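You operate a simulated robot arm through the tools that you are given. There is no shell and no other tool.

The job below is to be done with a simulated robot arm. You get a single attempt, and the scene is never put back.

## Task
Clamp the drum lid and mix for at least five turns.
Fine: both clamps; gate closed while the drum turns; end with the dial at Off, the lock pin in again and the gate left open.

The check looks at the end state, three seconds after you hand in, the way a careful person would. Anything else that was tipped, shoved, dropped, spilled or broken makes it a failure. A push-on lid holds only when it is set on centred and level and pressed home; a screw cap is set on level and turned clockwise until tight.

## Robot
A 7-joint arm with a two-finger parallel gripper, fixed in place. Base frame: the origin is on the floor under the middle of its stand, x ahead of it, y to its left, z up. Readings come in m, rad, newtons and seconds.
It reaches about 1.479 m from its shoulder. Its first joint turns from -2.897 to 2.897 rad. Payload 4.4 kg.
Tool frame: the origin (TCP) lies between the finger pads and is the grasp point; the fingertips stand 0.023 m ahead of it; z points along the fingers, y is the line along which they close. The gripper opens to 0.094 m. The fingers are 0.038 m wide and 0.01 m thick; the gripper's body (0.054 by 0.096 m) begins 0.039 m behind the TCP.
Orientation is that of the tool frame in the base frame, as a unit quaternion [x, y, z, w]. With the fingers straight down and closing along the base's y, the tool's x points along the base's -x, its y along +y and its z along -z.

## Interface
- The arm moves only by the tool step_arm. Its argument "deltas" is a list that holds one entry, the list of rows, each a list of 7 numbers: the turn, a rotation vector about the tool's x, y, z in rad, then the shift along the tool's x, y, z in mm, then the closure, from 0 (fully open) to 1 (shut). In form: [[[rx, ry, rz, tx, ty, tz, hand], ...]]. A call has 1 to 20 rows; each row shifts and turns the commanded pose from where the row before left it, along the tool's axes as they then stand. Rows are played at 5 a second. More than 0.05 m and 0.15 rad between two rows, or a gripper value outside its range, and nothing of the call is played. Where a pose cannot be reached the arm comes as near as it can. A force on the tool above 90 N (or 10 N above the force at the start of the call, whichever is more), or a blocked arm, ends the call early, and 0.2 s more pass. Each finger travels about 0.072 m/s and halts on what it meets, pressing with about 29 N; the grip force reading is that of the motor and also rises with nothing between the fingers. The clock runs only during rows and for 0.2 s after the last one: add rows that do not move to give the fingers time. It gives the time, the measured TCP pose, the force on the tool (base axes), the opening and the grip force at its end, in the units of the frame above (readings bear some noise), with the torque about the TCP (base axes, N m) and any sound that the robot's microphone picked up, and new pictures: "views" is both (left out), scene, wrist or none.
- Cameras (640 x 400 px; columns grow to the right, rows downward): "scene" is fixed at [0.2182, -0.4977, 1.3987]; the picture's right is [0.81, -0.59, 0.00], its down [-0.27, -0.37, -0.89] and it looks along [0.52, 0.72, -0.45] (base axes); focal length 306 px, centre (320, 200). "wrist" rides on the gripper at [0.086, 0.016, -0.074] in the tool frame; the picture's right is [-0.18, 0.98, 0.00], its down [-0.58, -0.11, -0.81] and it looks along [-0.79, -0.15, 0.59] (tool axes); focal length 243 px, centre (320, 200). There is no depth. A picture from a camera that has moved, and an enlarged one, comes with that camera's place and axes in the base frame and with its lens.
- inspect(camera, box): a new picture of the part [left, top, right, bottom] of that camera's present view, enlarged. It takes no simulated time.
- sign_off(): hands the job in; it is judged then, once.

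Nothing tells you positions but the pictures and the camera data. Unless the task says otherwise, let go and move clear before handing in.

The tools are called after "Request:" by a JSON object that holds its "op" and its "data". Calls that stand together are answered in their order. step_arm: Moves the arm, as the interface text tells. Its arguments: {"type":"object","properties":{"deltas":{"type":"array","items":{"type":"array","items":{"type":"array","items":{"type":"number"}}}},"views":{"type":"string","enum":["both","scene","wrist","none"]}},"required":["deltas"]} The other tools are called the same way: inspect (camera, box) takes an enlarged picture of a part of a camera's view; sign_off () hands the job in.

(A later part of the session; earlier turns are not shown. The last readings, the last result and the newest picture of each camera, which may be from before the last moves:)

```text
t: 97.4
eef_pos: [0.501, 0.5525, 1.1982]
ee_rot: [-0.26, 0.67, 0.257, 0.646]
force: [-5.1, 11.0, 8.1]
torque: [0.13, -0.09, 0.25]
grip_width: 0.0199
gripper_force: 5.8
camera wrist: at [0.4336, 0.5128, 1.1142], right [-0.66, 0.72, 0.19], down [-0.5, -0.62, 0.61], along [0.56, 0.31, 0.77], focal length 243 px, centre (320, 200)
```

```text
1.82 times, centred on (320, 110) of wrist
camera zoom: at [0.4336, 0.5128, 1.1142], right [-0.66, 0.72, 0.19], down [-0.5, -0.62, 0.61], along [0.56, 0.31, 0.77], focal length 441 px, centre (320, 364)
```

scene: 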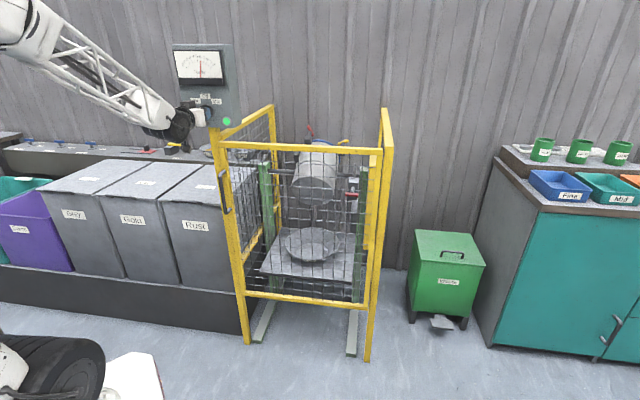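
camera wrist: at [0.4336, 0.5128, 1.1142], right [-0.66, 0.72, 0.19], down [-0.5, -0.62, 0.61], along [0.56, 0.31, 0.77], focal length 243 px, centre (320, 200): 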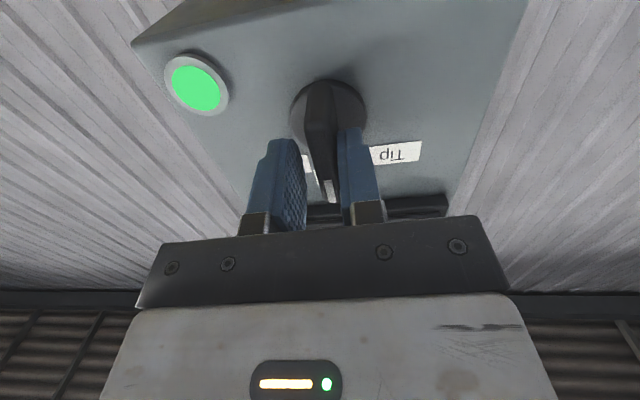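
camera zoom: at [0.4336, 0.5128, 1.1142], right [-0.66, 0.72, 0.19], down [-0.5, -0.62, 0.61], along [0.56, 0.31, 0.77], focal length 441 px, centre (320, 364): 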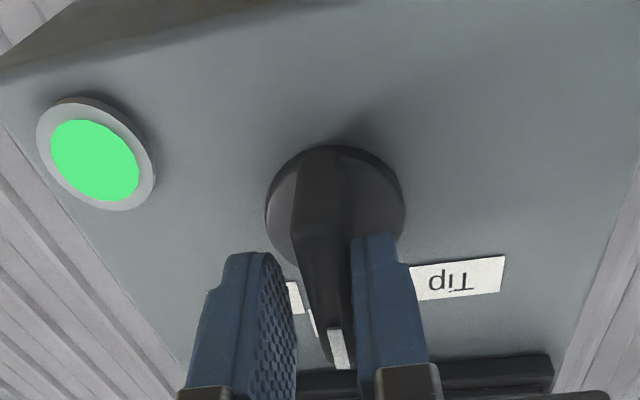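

The drum is slowing near 6.1 turns but the knob still lags a few degrees short of Off. I'll tighten the grip to align it fully to Off.

Request:
{"op": "step_arm", "data": {"deltas": [[[0, 0, -0.03, 0, 0, 0, 1], [0, 0, 0, 0, 0, 0, 1], [0, 0, 0, 0, 0, 0, 1]]]}}

Request:
{"op": "inspect", "data": {"camera": "scene", "box": [250, 120, 390, 230]}}

Request:
{"op": "inspect", "data": {"camera": "scene", "box": [160, 30, 260, 140]}}

Request:
{"op": "inspect", "data": {"camera": "wrist", "box": [160, 0, 480, 220]}}

```text
t: 98.2
eef_pos: [0.5003, 0.554, 1.1979]
ee_rot: [-0.27, 0.666, 0.247, 0.65]
force: [-31.3, 49.2, 8.2]
torque: [0.18, 0.11, 1.26]
grip_width: 0.0189
gripper_force: 29.0
camera wrist: at [0.4349, 0.5113, 1.1137], right [-0.67, 0.73, 0.16], down [-0.51, -0.61, 0.61], along [0.54, 0.32, 0.78], focal length 243 px, centre (320, 200)
```

scene: 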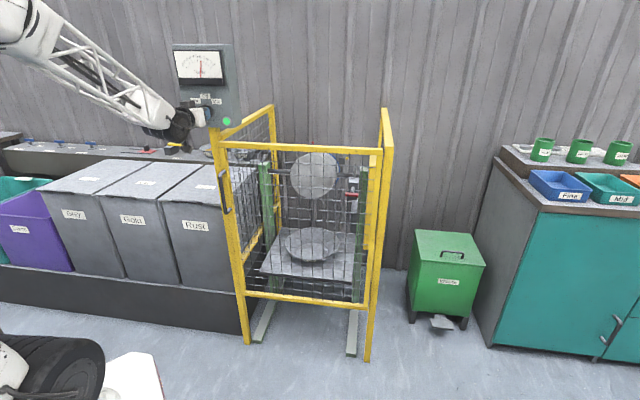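
wrist: 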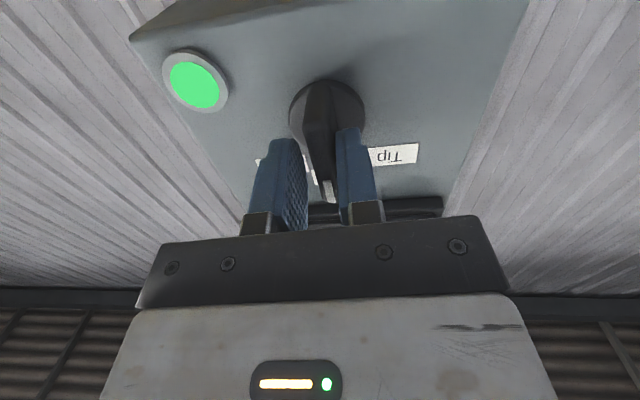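

```text
3.64 times, centred on (320, 175) of scene
camera zoom: at [0.2182, -0.4977, 1.3987], right [0.81, -0.59, 0.0], down [-0.27, -0.37, -0.89], along [0.52, 0.72, -0.45], focal length 1111 px, centre (320, 291)
```

zoom: 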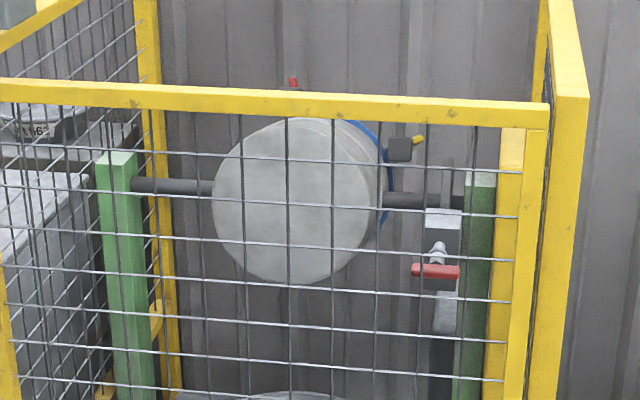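

```text
3.64 times, centred on (210, 85) of scene
camera zoom: at [0.2182, -0.4977, 1.3987], right [0.81, -0.59, 0.0], down [-0.27, -0.37, -0.89], along [0.52, 0.72, -0.45], focal length 1111 px, centre (720, 618)
```

zoom: 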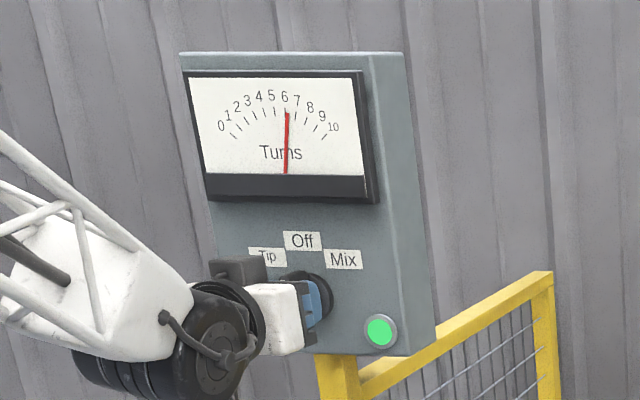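

```text
1.82 times, centred on (320, 110) of wrist
camera zoom: at [0.4349, 0.5113, 1.1137], right [-0.67, 0.73, 0.16], down [-0.51, -0.61, 0.61], along [0.54, 0.32, 0.78], focal length 441 px, centre (320, 364)
```

zoom: 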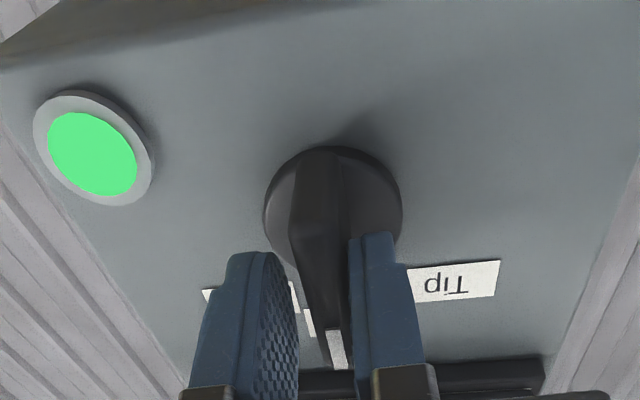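

The drum is still creeping and the knob isn't fully at Off. The load says my gripper is about 3 mm to one side, so I'll recentre so the fingers can square the bar to Off.

Request:
{"op": "step_arm", "data": {"deltas": [[[0, 0, 0, 0, 3, 0, 1], [0, 0, 0, 0, 1.5, 0, 1], [0, 0, 0, 0, 0, 0, 1]]]}}

Request:
{"op": "inspect", "data": {"camera": "scene", "box": [250, 120, 390, 230]}}

Request:
{"op": "inspect", "data": {"camera": "scene", "box": [160, 30, 260, 140]}}

Request:
{"op": "inspect", "data": {"camera": "wrist", "box": [160, 0, 480, 220]}}

```text
t: 99.0
eef_pos: [0.5004, 0.5555, 1.1975]
ee_rot: [-0.269, 0.667, 0.248, 0.65]
force: [-22.7, 23.5, 3.9]
torque: [-0.02, 0.12, 1.26]
grip_width: 0.0125
gripper_force: 45.1
camera wrist: at [0.4326, 0.5137, 1.1138], right [-0.67, 0.73, 0.17], down [-0.51, -0.61, 0.61], along [0.54, 0.32, 0.77], focal length 243 px, centre (320, 200)
```

scene: 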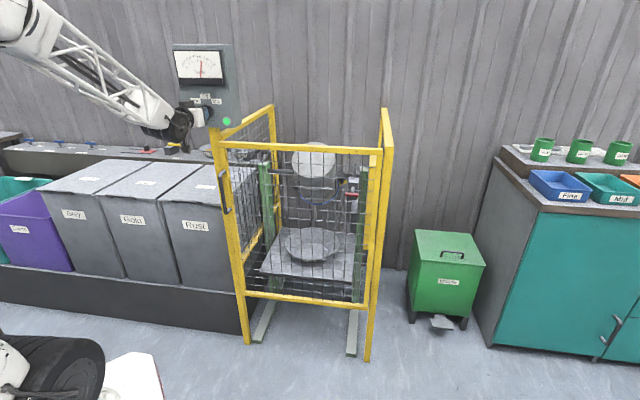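
wrist: 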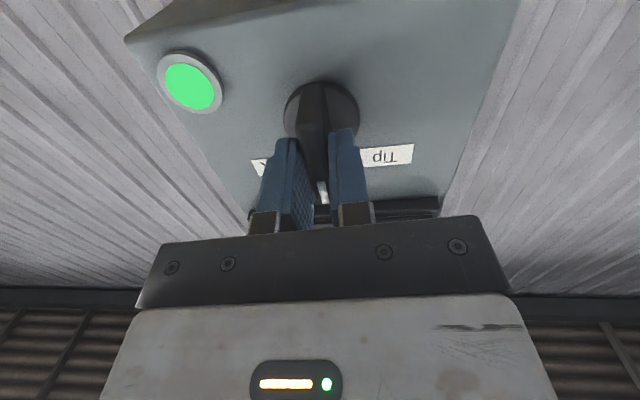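

```text
3.64 times, centred on (320, 175) of scene
camera zoom: at [0.2182, -0.4977, 1.3987], right [0.81, -0.59, 0.0], down [-0.27, -0.37, -0.89], along [0.52, 0.72, -0.45], focal length 1111 px, centre (320, 291)
```

zoom: 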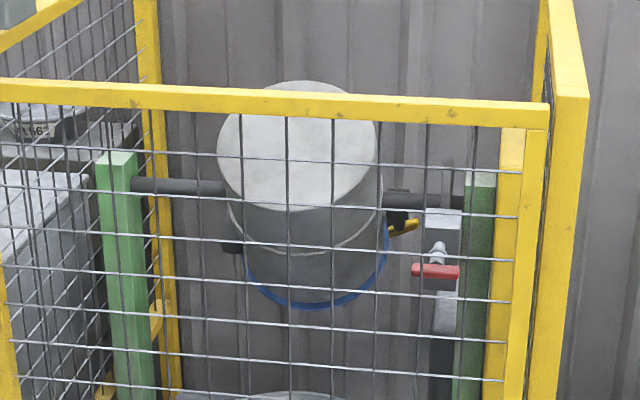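

```text
3.64 times, centred on (210, 85) of scene
camera zoom: at [0.2182, -0.4977, 1.3987], right [0.81, -0.59, 0.0], down [-0.27, -0.37, -0.89], along [0.52, 0.72, -0.45], focal length 1111 px, centre (720, 618)
```

zoom: 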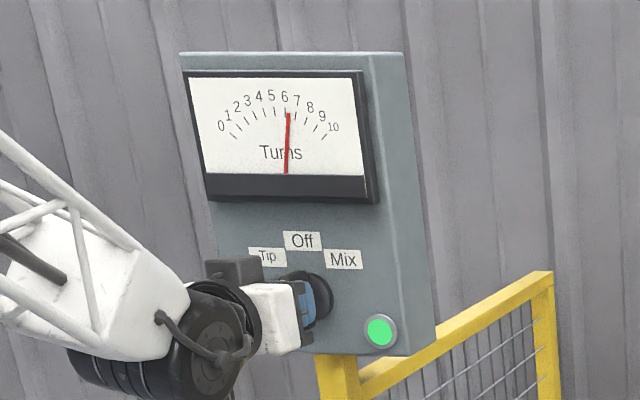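

```text
1.82 times, centred on (320, 110) of wrist
camera zoom: at [0.4326, 0.5137, 1.1138], right [-0.67, 0.73, 0.17], down [-0.51, -0.61, 0.61], along [0.54, 0.32, 0.77], focal length 441 px, centre (320, 364)
```

zoom: 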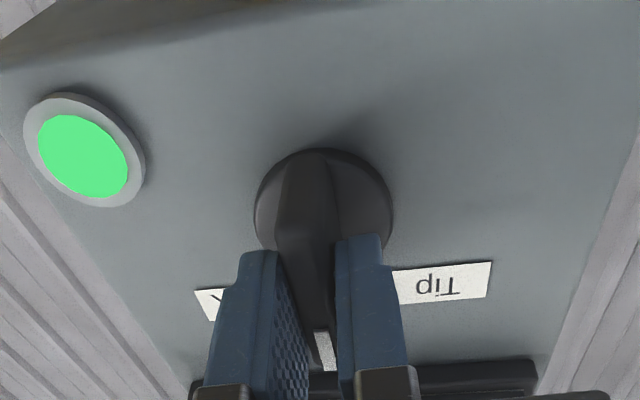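

The bar is now squared to Off and the drum continues at a slower creep, which looks like it's homing to upright. I'll hold and watch.

Request:
{"op": "step_arm", "data": {"deltas": [[[0, 0, 0, 0, 1, 0, 1], [0, 0, 0, 0, 0, 0, 1], [0, 0, 0, 0, 0, 0, 1], [0, 0, 0, 0, 0, 0, 1], [0, 0, 0, 0, 0, 0, 1], [0, 0, 0, 0, 0, 0, 1]]], "views": "scene"}}

Request:
{"op": "inspect", "data": {"camera": "scene", "box": [160, 30, 390, 230]}}

```text
t: 100.4
eef_pos: [0.4985, 0.5567, 1.1991]
ee_rot: [-0.268, 0.666, 0.248, 0.65]
force: [27.4, -38.1, 5.5]
torque: [0.17, -0.37, 0.12]
grip_width: 0.0124
gripper_force: 45.3
```

scene: 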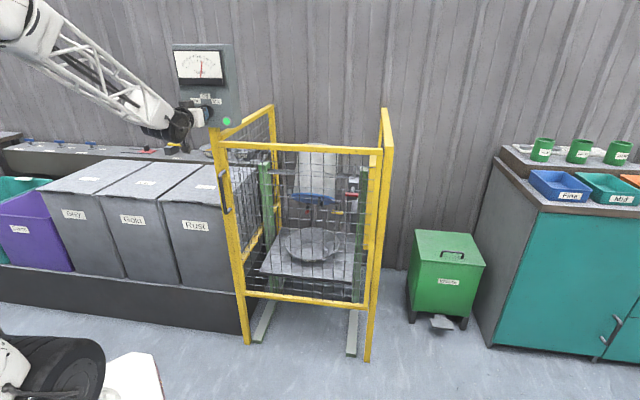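

```text
2.00 times, centred on (275, 130) of scene
camera zoom: at [0.2182, -0.4977, 1.3987], right [0.81, -0.59, 0.0], down [-0.27, -0.37, -0.89], along [0.52, 0.72, -0.45], focal length 611 px, centre (410, 340)
```

zoom: 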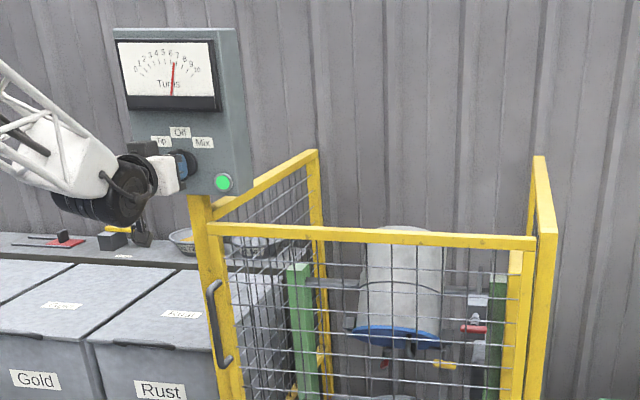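

Still creeping toward upright. I'll keep waiting.

Request:
{"op": "step_arm", "data": {"deltas": [[[0, 0, 0, 0, -1, 0, 1], [0, 0, 0, 0, 0, 0, 1], [0, 0, 0, 0, 0, 0, 1], [0, 0, 0, 0, 0, 0, 1], [0, 0, 0, 0, 0, 0, 1], [0, 0, 0, 0, 0, 0, 1], [0, 0, 0, 0, 0, 0, 1], [0, 0, 0, 0, 0, 0, 1], [0, 0, 0, 0, 0, 0, 1]]], "views": "scene"}}

Request:
{"op": "inspect", "data": {"camera": "scene", "box": [160, 30, 390, 230]}}

```text
t: 102.4
eef_pos: [0.4993, 0.5558, 1.1983]
ee_rot: [-0.269, 0.667, 0.248, 0.65]
force: [44.8, -7.0, 1.3]
torque: [-0.11, -0.03, 0.44]
grip_width: 0.0124
gripper_force: 44.8
```

scene: 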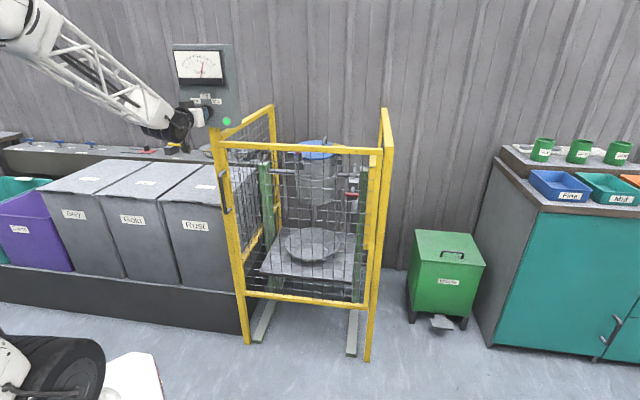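

```text
2.00 times, centred on (275, 130) of scene
camera zoom: at [0.2182, -0.4977, 1.3987], right [0.81, -0.59, 0.0], down [-0.27, -0.37, -0.89], along [0.52, 0.72, -0.45], focal length 611 px, centre (410, 340)
```

zoom: 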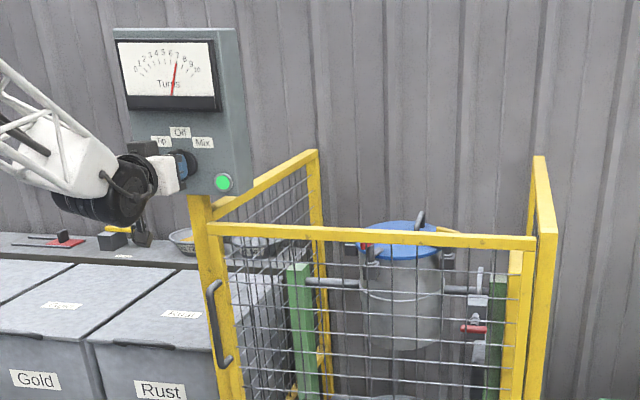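

The drum is almost upright now. I'll wait a moment longer to see it stop.

Request:
{"op": "step_arm", "data": {"deltas": [[[0, 0, 0, 0, 0, 0, 1], [0, 0, 0, 0, 0, 0, 1], [0, 0, 0, 0, 0, 0, 1], [0, 0, 0, 0, 0, 0, 1]]], "views": "scene"}}

Request:
{"op": "inspect", "data": {"camera": "scene", "box": [160, 30, 390, 230]}}

```text
t: 103.4
eef_pos: [0.4978, 0.556, 1.1986]
ee_rot: [-0.269, 0.667, 0.247, 0.65]
force: [43.1, -6.5, 1.7]
torque: [-0.05, -0.13, 0.44]
grip_width: 0.0126
gripper_force: 44.9
```

scene: 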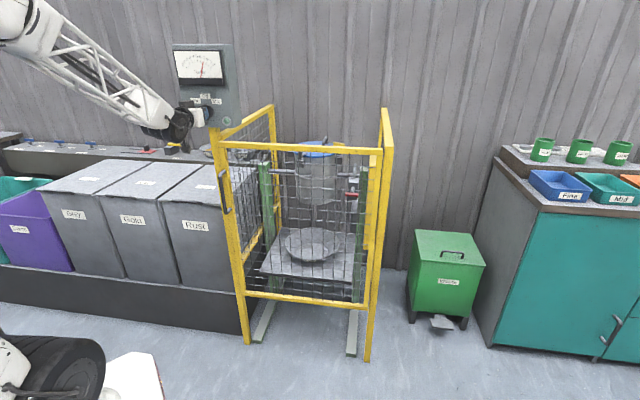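

```text
2.00 times, centred on (275, 130) of scene
camera zoom: at [0.2182, -0.4977, 1.3987], right [0.81, -0.59, 0.0], down [-0.27, -0.37, -0.89], along [0.52, 0.72, -0.45], focal length 611 px, centre (410, 340)
```

zoom: 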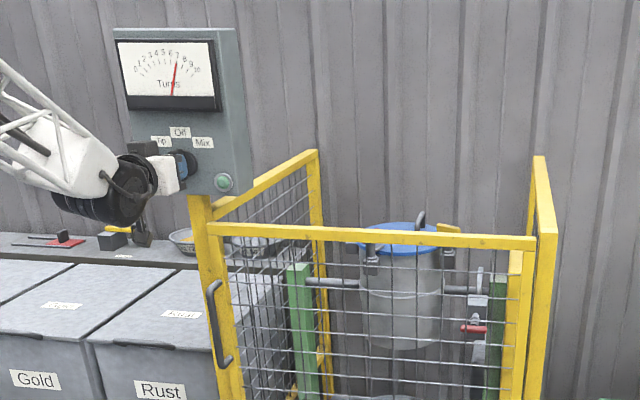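

The lamp went out and the drum stopped upright at 7 turns. I'll release the knob and back away to verify that it points at Off.

Request:
{"op": "step_arm", "data": {"deltas": [[[0, 0, 0, 0, 0, 0, 0.8], [0, 0, 0, 0, 0, 0, 0.6], [0, 0, 0, 0, 0, 0, 0.4], [0, 0, 0, 0, 0, 0, 0.4], [0, 0, 0, 0, 0, -15, 0.4], [0, 0, 0, 0, 0, -20, 0.4], [0, 0, 0, 0, 0, -20, 0.4], [0, 0, 0, 0, 0, 0, 0.4]]]}}

Request:
{"op": "inspect", "data": {"camera": "wrist", "box": [160, 0, 480, 220]}}

Request:
{"op": "inspect", "data": {"camera": "scene", "box": [170, 40, 260, 130]}}

```text
t: 105.2
eef_pos: [0.4575, 0.5182, 1.2006]
ee_rot: [-0.268, 0.666, 0.248, 0.65]
force: [0.0, 0.2, -0.1]
torque: [-0.03, 0.01, -0.02]
grip_width: 0.0563
gripper_force: 0.1
camera wrist: at [0.3923, 0.4764, 1.1163], right [-0.67, 0.73, 0.17], down [-0.51, -0.61, 0.61], along [0.54, 0.32, 0.78], focal length 243 px, centre (320, 200)
```

scene: 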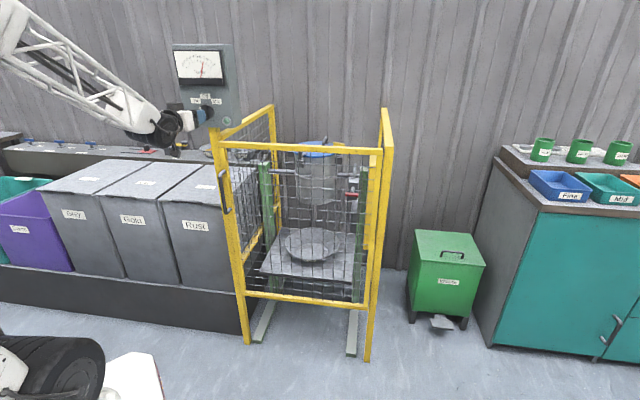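
wrist: 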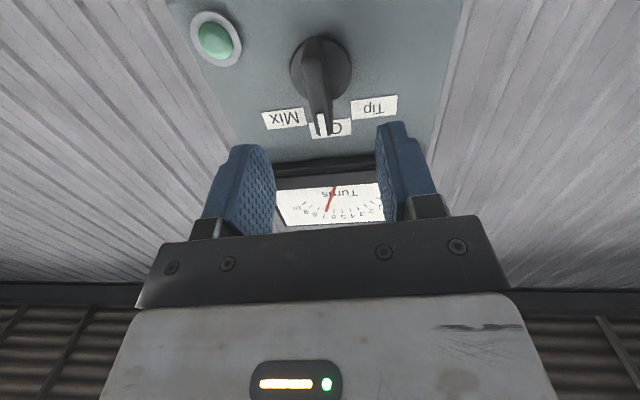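

```text
1.82 times, centred on (320, 110) of wrist
camera zoom: at [0.3923, 0.4764, 1.1163], right [-0.67, 0.73, 0.17], down [-0.51, -0.61, 0.61], along [0.54, 0.32, 0.78], focal length 441 px, centre (320, 364)
```

zoom: 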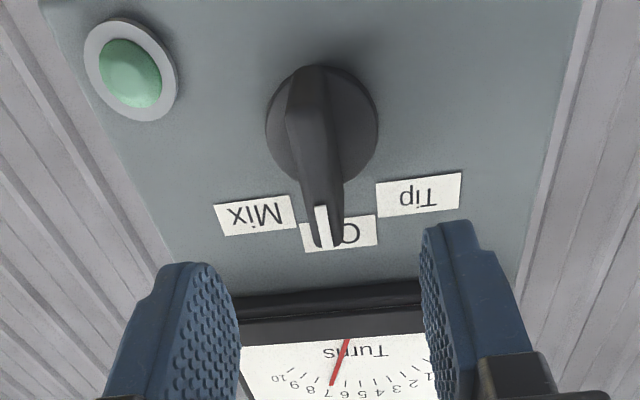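

```text
4.44 times, centred on (215, 85) of scene
camera zoom: at [0.2182, -0.4977, 1.3987], right [0.81, -0.59, 0.0], down [-0.27, -0.37, -0.89], along [0.52, 0.72, -0.45], focal length 1358 px, centre (787, 711)
```

zoom: 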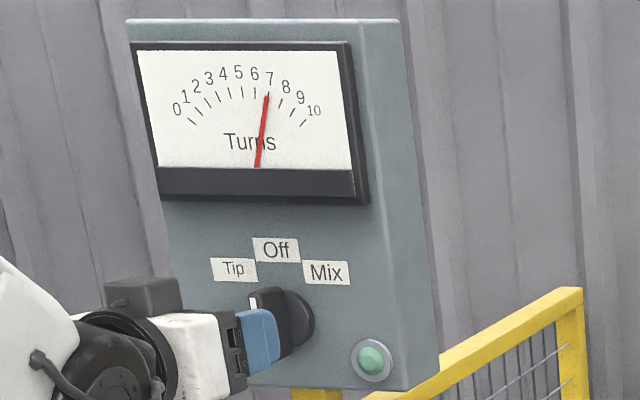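

The dial is back on Off and the gauge shows 7 turns. I'll retreat to the right and up, then pitch back to vertical, ready to open the gate.

Request:
{"op": "step_arm", "data": {"deltas": [[[0, 0, 0, 0, 0, -15, 0.4], [0, 0, 0, -8, -30, 0, 0.2], [0, 0, 0, -20, -38, 0, 0], [0, 0, 0, -20, -38, 0, 0], [0, 0, 0, -20, -38, 0, 0], [0, 0, 0, -20, -38, 0, 0], [0, 0, 0, -20, -38, 0, 0], [0, 0, 0, 0, 0, 0, 0]]]}}

```text
t: 107.0
eef_pos: [0.5959, 0.3507, 1.3139]
ee_rot: [-0.268, 0.666, 0.247, 0.65]
force: [-0.2, -0.1, -0.8]
torque: [0.04, 0.01, -0.01]
grip_width: 0.0943
gripper_force: 0.0
camera wrist: at [0.5308, 0.3078, 1.2287], right [-0.67, 0.73, 0.17], down [-0.51, -0.61, 0.61], along [0.54, 0.32, 0.78], focal length 243 px, centre (320, 200)
```

scene: 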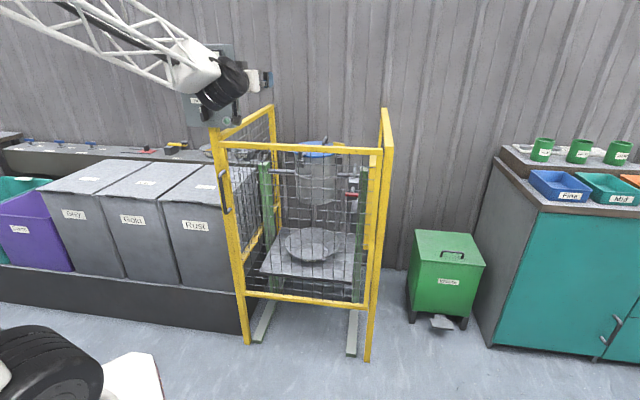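
wrist: 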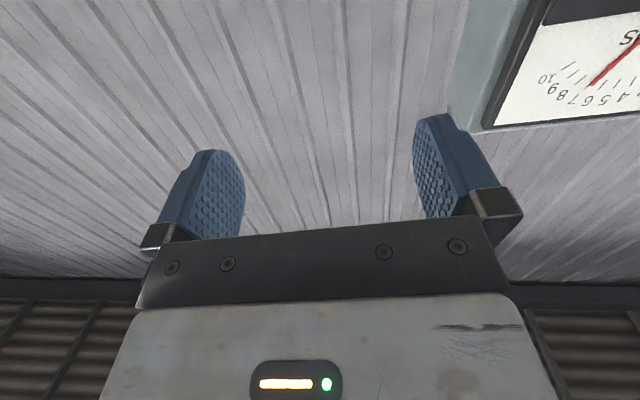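

Clear of the box. Pitching the tool back down.

Request:
{"op": "step_arm", "data": {"deltas": [[[0, 0.14, 0, 0, 0, -5, 0], [0, 0.14, 0, 0, 0, -5, 0], [0, 0.14, 0, 0, 0, 0, 0], [0, 0.14, 0, 0, 0, 0, 0], [0, 0.14, 0, 0, 0, 0, 0], [0, 0.14, 0, 0, 0, 0, 0], [0, 0.14, 0, 0, 0, 0, 0], [0, 0.14, 0, 0, 0, 0, 0], [0, 0.14, 0, 0, 0, 0, 0], [0, 0.14, 0, 0, 0, 0, 0], [0, 0.14, 0, 0, 0, 0, 0], [0, 0, 0, 0, 0, 0, 0]]]}}

```text
t: 109.6
eef_pos: [0.5923, 0.3253, 1.2578]
ee_rot: [-0.358, 0.889, 0.11, 0.261]
force: [0.3, 0.6, 0.1]
torque: [0.01, 0.01, -0.02]
grip_width: 0.094
gripper_force: 0.0
out of reach, approached as far as the arm can: row 6, 7, 8, 9, 10, 11
camera wrist: at [0.5, 0.2582, 1.2745], right [-0.57, 0.81, 0.11], down [0.12, -0.05, 0.99], along [0.81, 0.58, -0.07], focal length 243 px, centre (320, 200)
```

scene: 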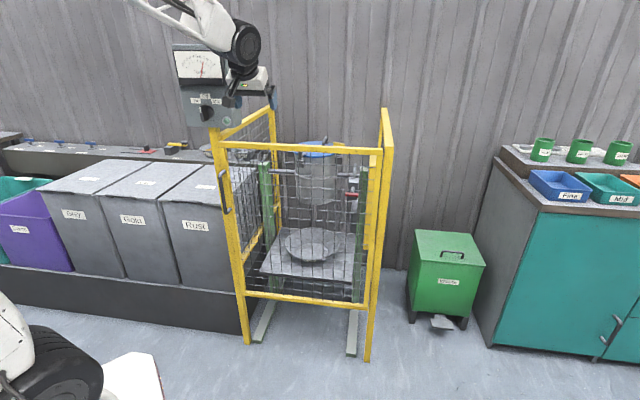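
wrist: 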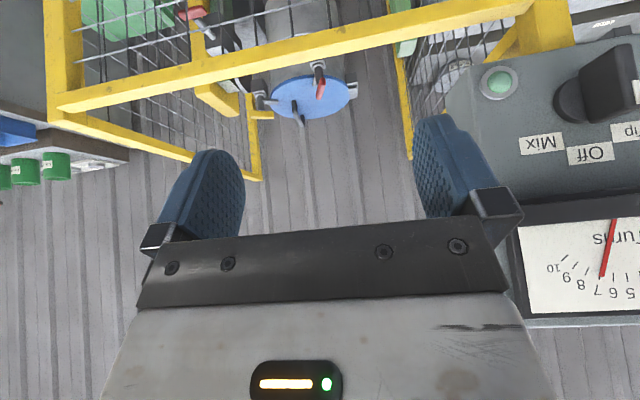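

The arm is limited in this folded pose. Moving away from the base should free it, so I'll shift outward and finish pitching.

Request:
{"op": "step_arm", "data": {"deltas": [[[0, 0, 0, -23.4, -24.3, -3, 0], [0, 0, 0, -23.4, -24.3, -3, 0], [0, 0, 0, -23.4, -24.3, -3, 0], [0, 0, 0, -23.4, -24.3, -3, 0], [0, 0.11, 0, 0, 0, 0, 0], [0, 0.11, 0, 0, 0, 0, 0], [0, 0.11, 0, 0, 0, 0, 0], [0, 0.11, 0, 0, 0, 0, 0], [0, 0.12, 0, 0, 0, 0, 0], [0, 0, 0, 0, 0, 0, 0]]]}}

```text
t: 111.8
eef_pos: [0.5931, 0.3252, 1.2598]
ee_rot: [-0.359, 0.889, 0.111, 0.261]
force: [0.2, -0.6, 0.2]
torque: [-0.03, -0.03, 0.01]
grip_width: 0.0938
gripper_force: 0.0
out of reach, approached as far as the arm can: row 1, 2, 3, 4, 5, 6, 7, 8, 9
camera wrist: at [0.4999, 0.2583, 1.2747], right [-0.57, 0.81, 0.11], down [0.12, -0.05, 0.99], along [0.81, 0.58, -0.07], focal length 243 px, centre (320, 200)
```

scene: 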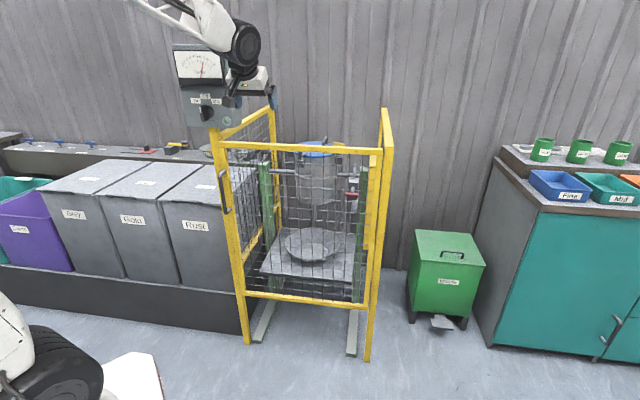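
wrist: 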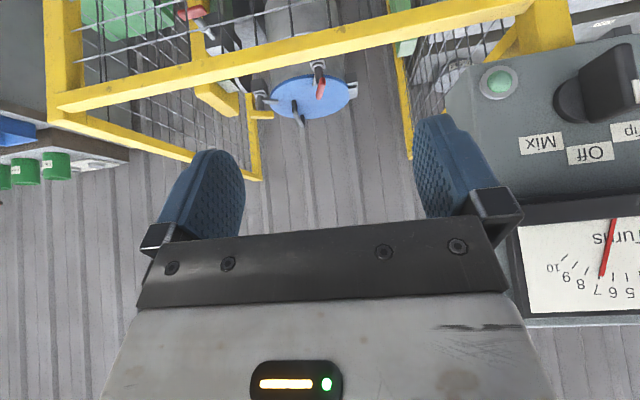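

It didn't move, so it looks pinned against a joint limit. I'll back the pitch off a little to regain freedom.

Request:
{"op": "step_arm", "data": {"deltas": [[[0, -0.1, 0, 0, 0, 0, 0], [0, -0.1, 0, 0, 0, 0, 0], [0, -0.1, 0, 0, 0, 0, 0], [0, 0, 0, 0, 0, 0, 0]]], "views": "scene"}}

```text
t: 112.8
eef_pos: [0.5913, 0.3266, 1.2591]
ee_rot: [-0.338, 0.84, 0.164, 0.392]
force: [0.4, 0.1, 0.4]
torque: [0.03, 0.0, -0.01]
grip_width: 0.0939
gripper_force: 0.1
```

scene: 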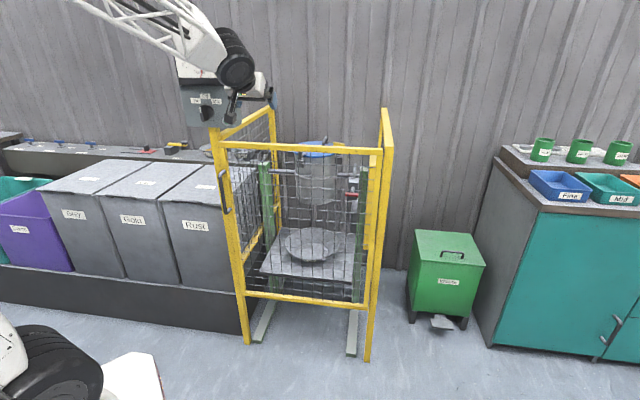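

That freed it. Now I'll move outward first, before pitching further.

Request:
{"op": "step_arm", "data": {"deltas": [[[0, 0, 0, -28.3, -23, 7.6, 0], [0, 0, 0, -28.3, -23, 7.6, 0], [0, 0, 0, -28.3, -23, 7.6, 0], [0, 0, 0, 0, 0, 0, 0]]], "views": "scene"}}

```text
t: 113.8
eef_pos: [0.6929, 0.3254, 1.3108]
ee_rot: [-0.337, 0.84, 0.164, 0.391]
force: [-0.3, 0.4, -0.5]
torque: [-0.04, -0.03, -0.02]
grip_width: 0.0937
gripper_force: 0.0
```

scene: 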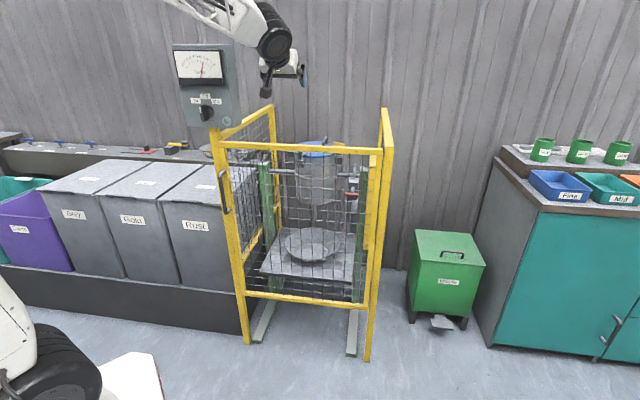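

Good. Pitching down the rest of the way from here.

Request:
{"op": "step_arm", "data": {"deltas": [[[0, 0.125, 0, 0, 0, 0, 0], [0, 0.125, 0, 0, 0, 0, 0], [0, 0.125, 0, 0, 0, 0, 0], [0, 0.125, 0, 0, 0, 0, 0], [0, 0.125, 0, 0, 0, 0, 0], [0, 0.125, 0, 0, 0, 0, 0], [0, 0.125, 0, 0, 0, 0, 0], [0, 0, 0, 0, 0, 0, 0]]]}}

```text
t: 115.6
eef_pos: [0.6937, 0.3257, 1.3122]
ee_rot: [-0.359, 0.891, 0.109, 0.256]
force: [-0.2, -0.4, 0.3]
torque: [0.01, -0.02, 0.01]
grip_width: 0.094
gripper_force: 0.0
out of reach, approached as far as the arm can: row 3, 4, 5, 6, 7
camera wrist: at [0.6009, 0.2588, 1.3277], right [-0.57, 0.81, 0.11], down [0.13, -0.04, 0.99], along [0.81, 0.58, -0.08], focal length 243 px, centre (320, 200)
```

scene: 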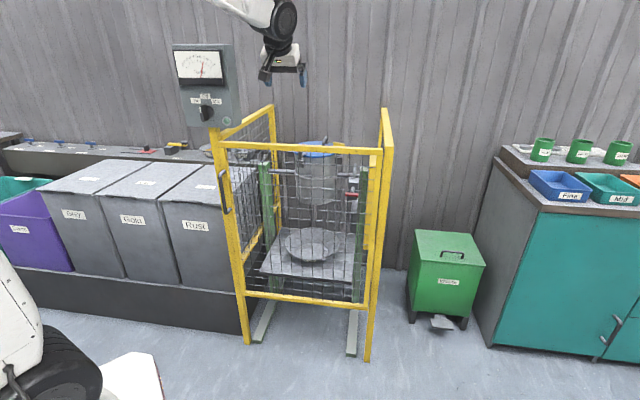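
wrist: 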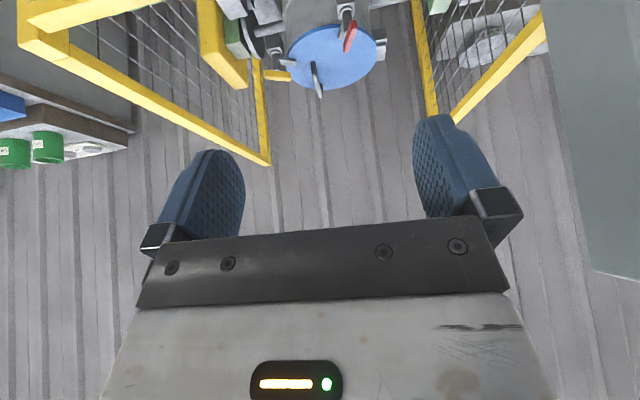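

It's the same orientation limit here, so this wrist branch can't reach vertical. I'll go back near horizontal, roll 90° into the orientation I used at the pin, and tilt down from there, as that worked before.

Request:
{"op": "step_arm", "data": {"deltas": [[[0, -0.13, 0, 0, -10, 0, 0], [0, -0.13, 0, 0, -15, 0, 0], [0, -0.13, 0, 0, -15, 0, 0], [0, -0.13, 0, 0, -15, 0, 0], [0, -0.13, 0, 0, -15, 0, 0], [0, 0, 0.12, 0, 0, 0, 0], [0, 0, 0.12, 0, 0, 0, 0], [0, 0, 0.12, 0, 0, 0, 0], [0, 0, 0.12, 0, 0, 0, 0], [0, 0, 0.12, 0, 0, 0, 0], [0, 0, 0.12, 0, 0, 0, 0], [0, 0, 0, 0, 0, 0, 0]]]}}

```text
t: 118.2
eef_pos: [0.7409, 0.2751, 1.3095]
ee_rot: [-0.017, 0.821, 0.39, 0.416]
force: [0.9, 0.2, -0.4]
torque: [-0.01, 0.0, -0.03]
grip_width: 0.0939
gripper_force: 0.0
camera wrist: at [0.6296, 0.264, 1.2854], right [-0.23, 0.63, 0.74], down [-0.12, -0.78, 0.62], along [0.97, 0.05, 0.25], focal length 243 px, centre (320, 200)
```

scene: 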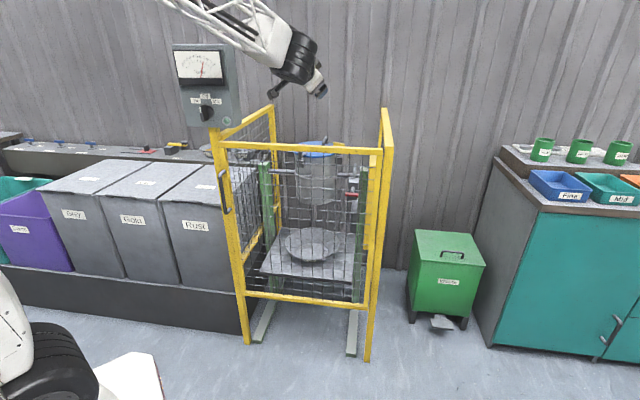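
wrist: 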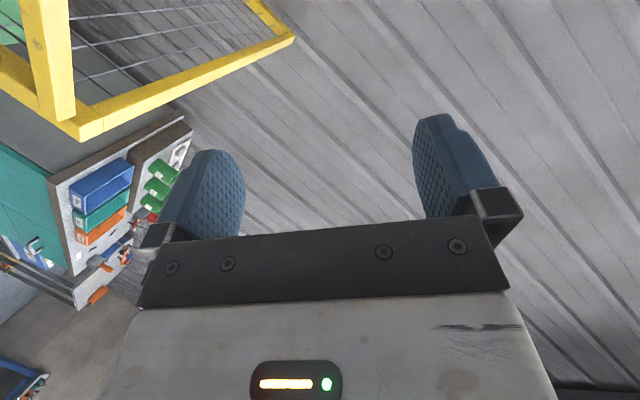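

Working. I'll finish the roll, then begin tilting down about the tool's x axis.

Request:
{"op": "step_arm", "data": {"deltas": [[[0, 0, 0.12, 0, 0, 0, 0], [0, 0, 0.12, 0, 0, 0, 0], [0, 0, 0.12, 0, 0, 0, 0], [0, 0, 0.12, 0, 0, 0, 0], [0, 0, 0.12, 0, 0, 0, 0], [0, 0, 0.12, 0, 0, 0, 0], [0, 0, 0.12, 0, 0, 0, 0], [0.12, 0, 0, 0, 0, 0, 0], [0.12, 0, 0, 0, 0, 0, 0], [0.12, 0, 0, 0, 0, 0, 0], [0.12, 0, 0, 0, 0, 0, 0], [0.12, 0, 0, 0, 0, 0, 0], [0.12, 0, 0, 0, 0, 0, 0], [0.12, 0, 0, 0, 0, 0, 0], [0.12, 0, 0, 0, 0, 0, 0], [0.12, 0, 0, 0, 0, 0, 0], [0.12, 0, 0, 0, 0, 0, 0], [0, 0, 0, 0, 0, 0, 0]]]}}

```text
t: 122.0
eef_pos: [0.7409, 0.2762, 1.3087]
ee_rot: [0.326, 0.772, 0.503, 0.211]
force: [-0.2, -0.2, -0.1]
torque: [0.03, 0.0, -0.02]
grip_width: 0.094
gripper_force: 0.0
out of reach, approached as far as the arm can: row 8, 9, 10, 11, 12, 13, 14, 15, 16, 17
camera wrist: at [0.6367, 0.2948, 1.3545], right [0.41, 0.14, 0.9], down [-0.15, -0.96, 0.23], along [0.9, -0.23, -0.38], focal length 243 px, centre (320, 200)
```

scene: 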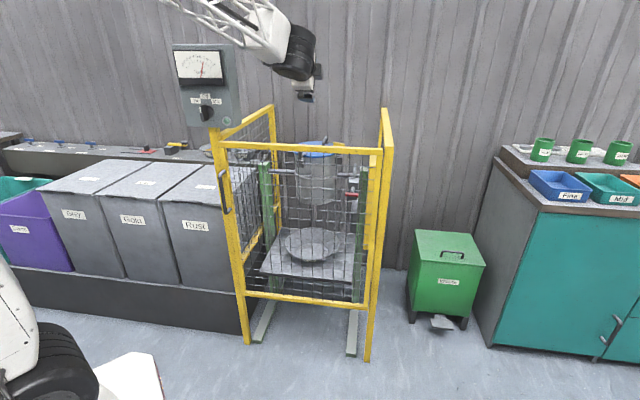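
wrist: 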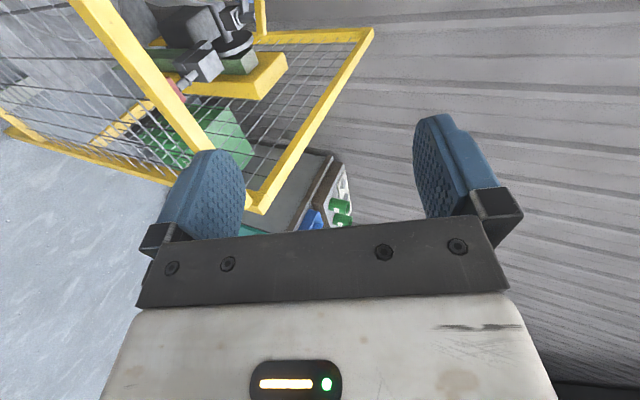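

I'm still limited in that roll direction, and the limit seems to depend on roll. I'll roll the other way and see whether the downward tilt opens up.

Request:
{"op": "step_arm", "data": {"deltas": [[[-0.05, 0, 0, 0, 0, 0, 0], [0, 0, -0.13, 0, 0, 0, 0], [0, 0, -0.13, 0, 0, 0, 0], [0, 0, -0.13, 0, 0, 0, 0], [0, 0, -0.13, 0, 0, 0, 0], [0, 0, -0.13, 0, 0, 0, 0], [0, 0, -0.13, 0, 0, 0, 0], [0, 0, -0.13, 0, 0, 0, 0], [0, 0, -0.13, 0, 0, 0, 0], [0, 0, -0.13, 0, 0, 0, 0], [0, 0, -0.13, 0, 0, 0, 0], [0, 0, -0.13, 0, 0, 0, 0], [0, 0, -0.13, 0, 0, 0, 0], [0, 0, -0.13, 0, 0, 0, 0], [0, 0, -0.13, 0, 0, 0, 0], [0, 0, -0.13, 0, 0, 0, 0], [0, 0, -0.13, 0, 0, 0, 0], [0, 0, -0.13, 0, 0, 0, 0], [0, 0, -0.13, 0, 0, 0, 0], [0, 0, 0, 0, 0, 0, 0]]]}}

```text
t: 126.2
eef_pos: [0.7399, 0.2762, 1.3097]
ee_rot: [-0.575, 0.591, 0.001, 0.566]
force: [0.2, 0.2, 0.2]
torque: [0.0, -0.04, 0.01]
grip_width: 0.094
gripper_force: 0.0
camera wrist: at [0.7065, 0.1746, 1.2682], right [-0.72, 0.46, -0.51], down [-0.64, -0.17, 0.75], along [0.26, 0.87, 0.42], focal length 243 px, centre (320, 200)
```

scene: 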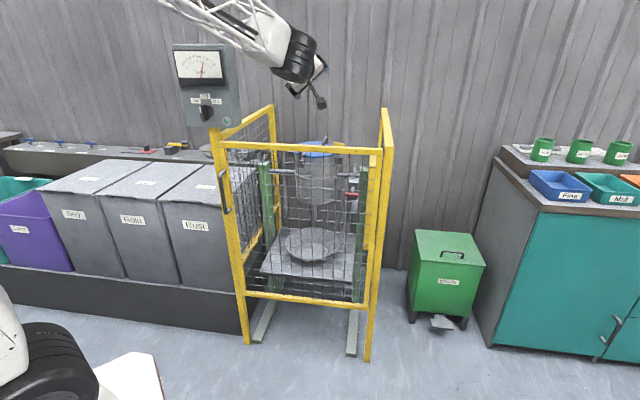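
wrist: 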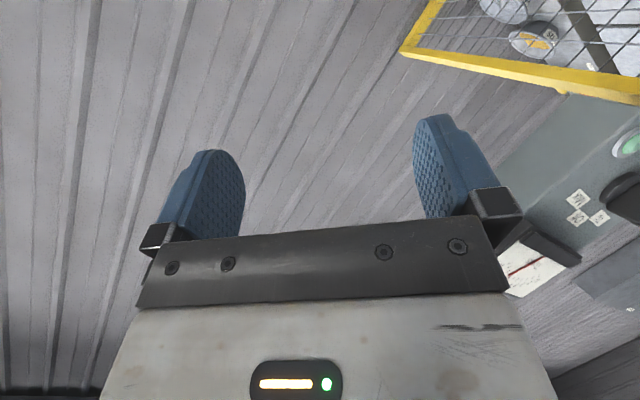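

The roll is fine in this direction. From here I'll pitch down about the horizontal left axis.

Request:
{"op": "step_arm", "data": {"deltas": [[[-0.0934, 0.0963, 0, 0, 0, 0, 0], [-0.0934, 0.0963, 0, 0, 0, 0, 0], [-0.0934, 0.0963, 0, 0, 0, 0, 0], [-0.0934, 0.0963, 0, 0, 0, 0, 0], [-0.0934, 0.0963, 0, 0, 0, 0, 0], [-0.0934, 0.0963, 0, 0, 0, 0, 0], [-0.0934, 0.0963, 0, 0, 0, 0, 0], [-0.0934, 0.0963, 0, 0, 0, 0, 0], [-0.0934, 0.0963, 0, 0, 0, 0, 0], [0, 0, 0, 0, 0, 0, 0]]]}}

```text
t: 128.4
eef_pos: [0.7382, 0.274, 1.2829]
ee_rot: [-0.678, 0.698, 0.004, 0.233]
force: [-0.4, -0.2, -0.7]
torque: [0.0, 0.04, 0.0]
grip_width: 0.0942
gripper_force: 0.1
out of reach, approached as far as the arm can: row 6, 7, 8, 9
camera wrist: at [0.702, 0.1693, 1.315], right [-0.94, 0.25, -0.24], down [-0.17, 0.28, 0.94], along [0.31, 0.93, -0.22], focal length 243 px, centre (320, 200)
```

scene: 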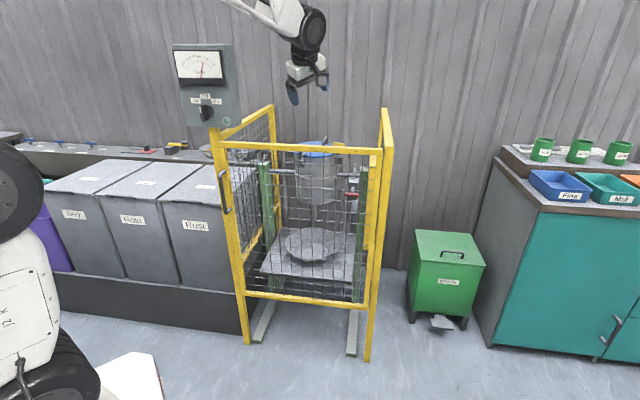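
wrist: 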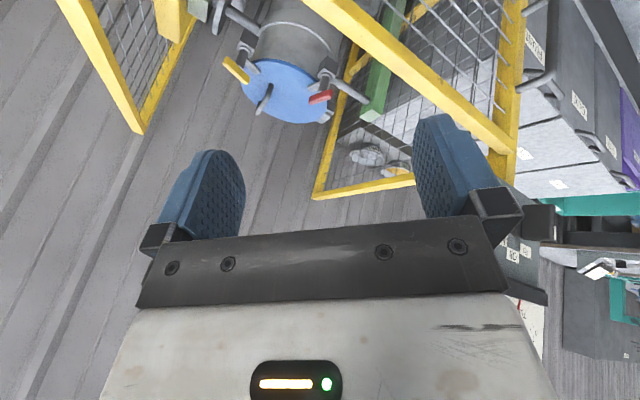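

At 63° now; better. I'll extend the reach a bit (outward and slightly lower) and try tilting again.

Request:
{"op": "step_arm", "data": {"deltas": [[[0, 0, 0, -14.9, -20.6, 23.9, 0], [0, 0, 0, -14.9, -20.6, 23.9, 0], [0, 0, 0, -14.9, -20.6, 23.9, 0], [-0.09, 0.093, 0, 0, 0, 0, 0], [-0.09, 0.093, 0, 0, 0, 0, 0], [-0.09, 0.093, 0, 0, 0, 0, 0], [0, 0, 0, 0, 0, 0, 0]]]}}

```text
t: 130.0
eef_pos: [0.8144, 0.3336, 1.2352]
ee_rot: [-0.678, 0.696, 0.006, 0.234]
force: [-0.2, 0.2, 0.3]
torque: [0.0, -0.03, 0.03]
grip_width: 0.0939
gripper_force: 0.1
out of reach, approached as far as the arm can: row 3, 4, 5, 6
camera wrist: at [0.778, 0.2284, 1.2679], right [-0.94, 0.25, -0.24], down [-0.17, 0.27, 0.95], along [0.3, 0.93, -0.21], focal length 243 px, centre (320, 200)
```

scene: 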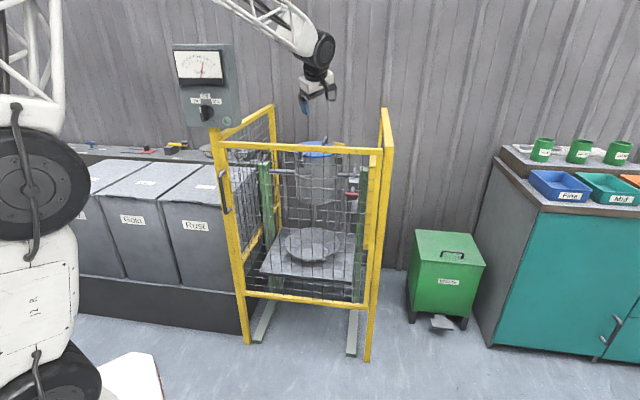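
wrist: 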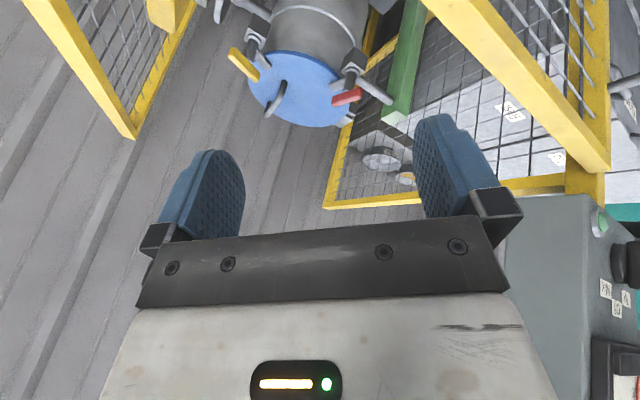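

The orientation gets stuck wherever I am, which points to the wrist having flipped past straight. To unflip it I'll raise the tool back to horizontal and swing it to the left before lowering, retracing the way it got there.

Request:
{"op": "step_arm", "data": {"deltas": [[[0, 0, 0, -9.9, -9.3, -26.8, 0], [0, 0, 0, -9.9, -9.3, -26.8, 0], [0.0852, -0.0879, 0, 0, 0, 0, 0], [0.0852, -0.0879, 0, 0, 0, 0, 0], [0.0852, -0.0879, 0, 0, 0, 0, 0], [0.0852, -0.0879, 0, 0, 0, 0, 0], [0.0852, -0.0879, 0, 0, 0, 0, 0], [0.0852, -0.0879, 0, 0, 0, 0, 0], [0.0852, -0.0879, 0, 0, 0, 0, 0], [0.0852, -0.0879, 0, 0, 0, 0, 0], [0.0852, -0.0879, 0, 0, 0, 0, 0], [0, 0, 0.13, 0, 0, 0, 0], [0, 0, 0.13, 0, 0, 0, 0], [0, 0, 0.13, 0, 0, 0, 0], [0, 0, 0.13, 0, 0, 0, 0], [0, 0, 0.13, 0, 0, 0, 0], [0, 0, 0.13, 0, 0, 0, 0], [0, 0, 0, 0, 0, 0, 0]]]}}

```text
t: 133.8
eef_pos: [0.8117, 0.3291, 1.267]
ee_rot: [-0.259, 0.656, 0.276, 0.653]
force: [0.1, 0.3, 0.0]
torque: [0.01, 0.01, -0.02]
grip_width: 0.094
gripper_force: 0.0
out of reach, approached as far as the arm can: row 2
camera wrist: at [0.7465, 0.2899, 1.1812], right [-0.69, 0.7, 0.21], down [-0.49, -0.66, 0.57], along [0.54, 0.29, 0.79], focal length 243 px, centre (320, 200)
```

scene: 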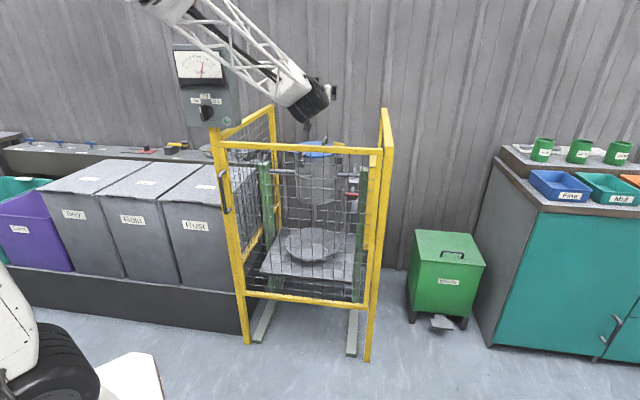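
wrist: 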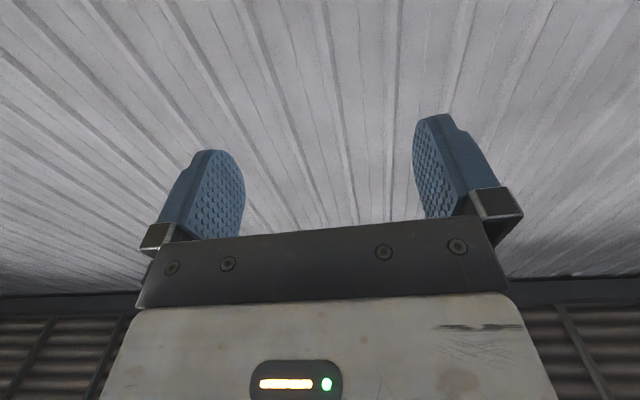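

Horizontal again. Now I'll yaw left about 45° so the wrist bends left, then pitch down from there.

Request:
{"op": "step_arm", "data": {"deltas": [[[-0.13, 0, 0, 0, 0, 0, 0], [-0.13, 0, 0, 0, 0, 0, 0], [-0.13, 0, 0, 0, 0, 0, 0], [-0.13, 0, 0, 0, 0, 0, 0], [-0.13, 0, 0, 0, 0, 0, 0], [-0.13, 0, 0, 0, 0, 0, 0], [-0.1, 0, 0, 0, 0, 0, 0], [0, 0.12, 0, 0, 0, 0, 0], [0, 0.12, 0, 0, 0, 0, 0], [0, 0.12, 0, 0, 0, 0, 0], [0, 0.12, 0, 0, 0, 0, 0], [0, 0.12, 0, 0, 0, 0, 0], [0, 0.12, 0, 0, 0, 0, 0], [0, 0.12, 0, 0, 0, 0, 0], [0, 0.12, 0, 0, 0, 0, 0], [0, 0, 0, 0, 0, 0, 0]]]}}

```text
t: 137.2
eef_pos: [0.8112, 0.329, 1.2675]
ee_rot: [0.701, -0.643, -0.231, -0.205]
force: [0.1, 0.0, 0.6]
torque: [-0.01, 0.02, 0.01]
grip_width: 0.094
gripper_force: 0.0
camera wrist: at [0.8057, 0.2138, 1.2769], right [-0.99, 0.06, 0.12], down [0.12, 0.01, 0.99], along [0.06, 1.0, -0.01], focal length 243 px, centre (320, 200)
```

scene: 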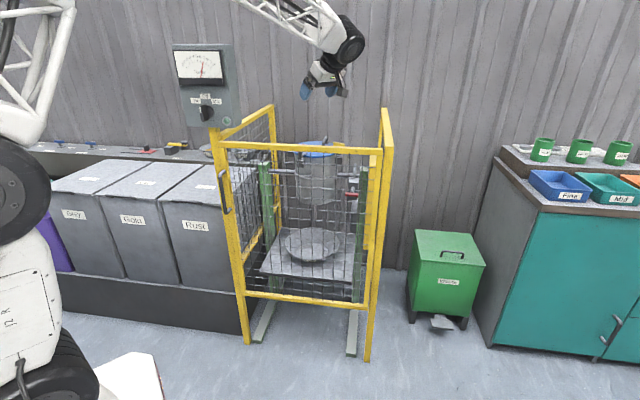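
wrist: 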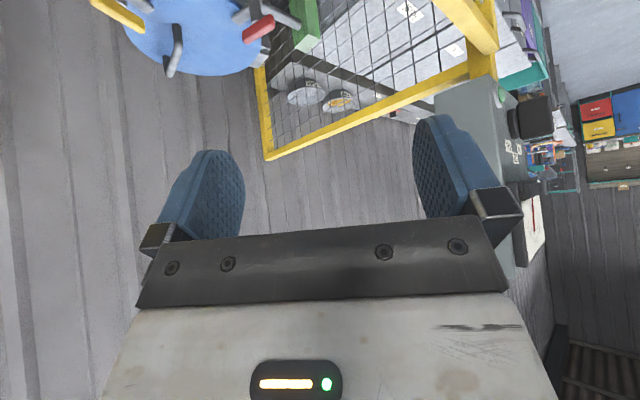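

That worked with no limits hit. I'll finish pitching down to vertical.

Request:
{"op": "step_arm", "data": {"deltas": [[[0, 0.125, 0, 0, 0, 0, 0], [0, 0.125, 0, 0, 0, 0, 0], [0, 0.125, 0, 0, 0, 0, 0], [0, 0.125, 0, 0, 0, 0, 0], [0, 0.125, 0, 0, 0, 0, 0], [0, 0, 0, 0, 0, 0, 0]]]}}

```text
t: 138.6
eef_pos: [0.8071, 0.3258, 1.2535]
ee_rot: [0.73, -0.67, -0.11, -0.077]
force: [-0.3, 0.2, 0.1]
torque: [-0.01, -0.01, -0.01]
grip_width: 0.0941
gripper_force: 0.0
out of reach, approached as far as the arm can: row 3, 4, 5
camera wrist: at [0.8027, 0.2226, 1.3029], right [-0.99, 0.09, 0.08], down [0.11, 0.36, 0.93], along [0.05, 0.93, -0.37], focal length 243 px, centre (320, 200)
```

scene: 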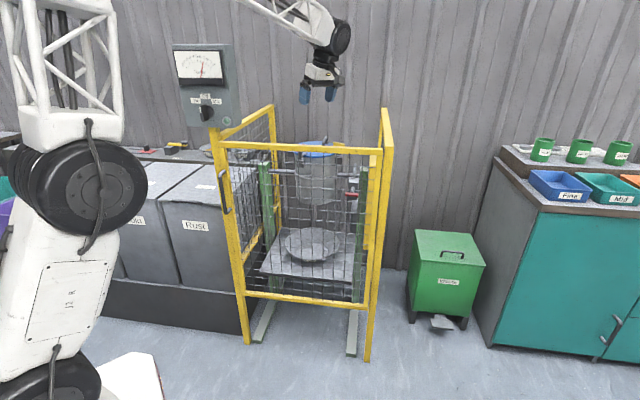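
wrist: 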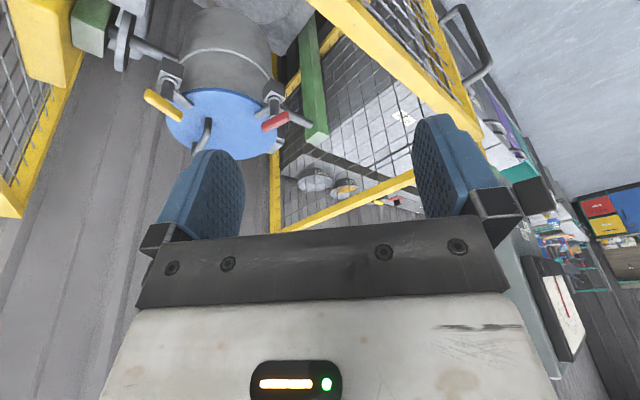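

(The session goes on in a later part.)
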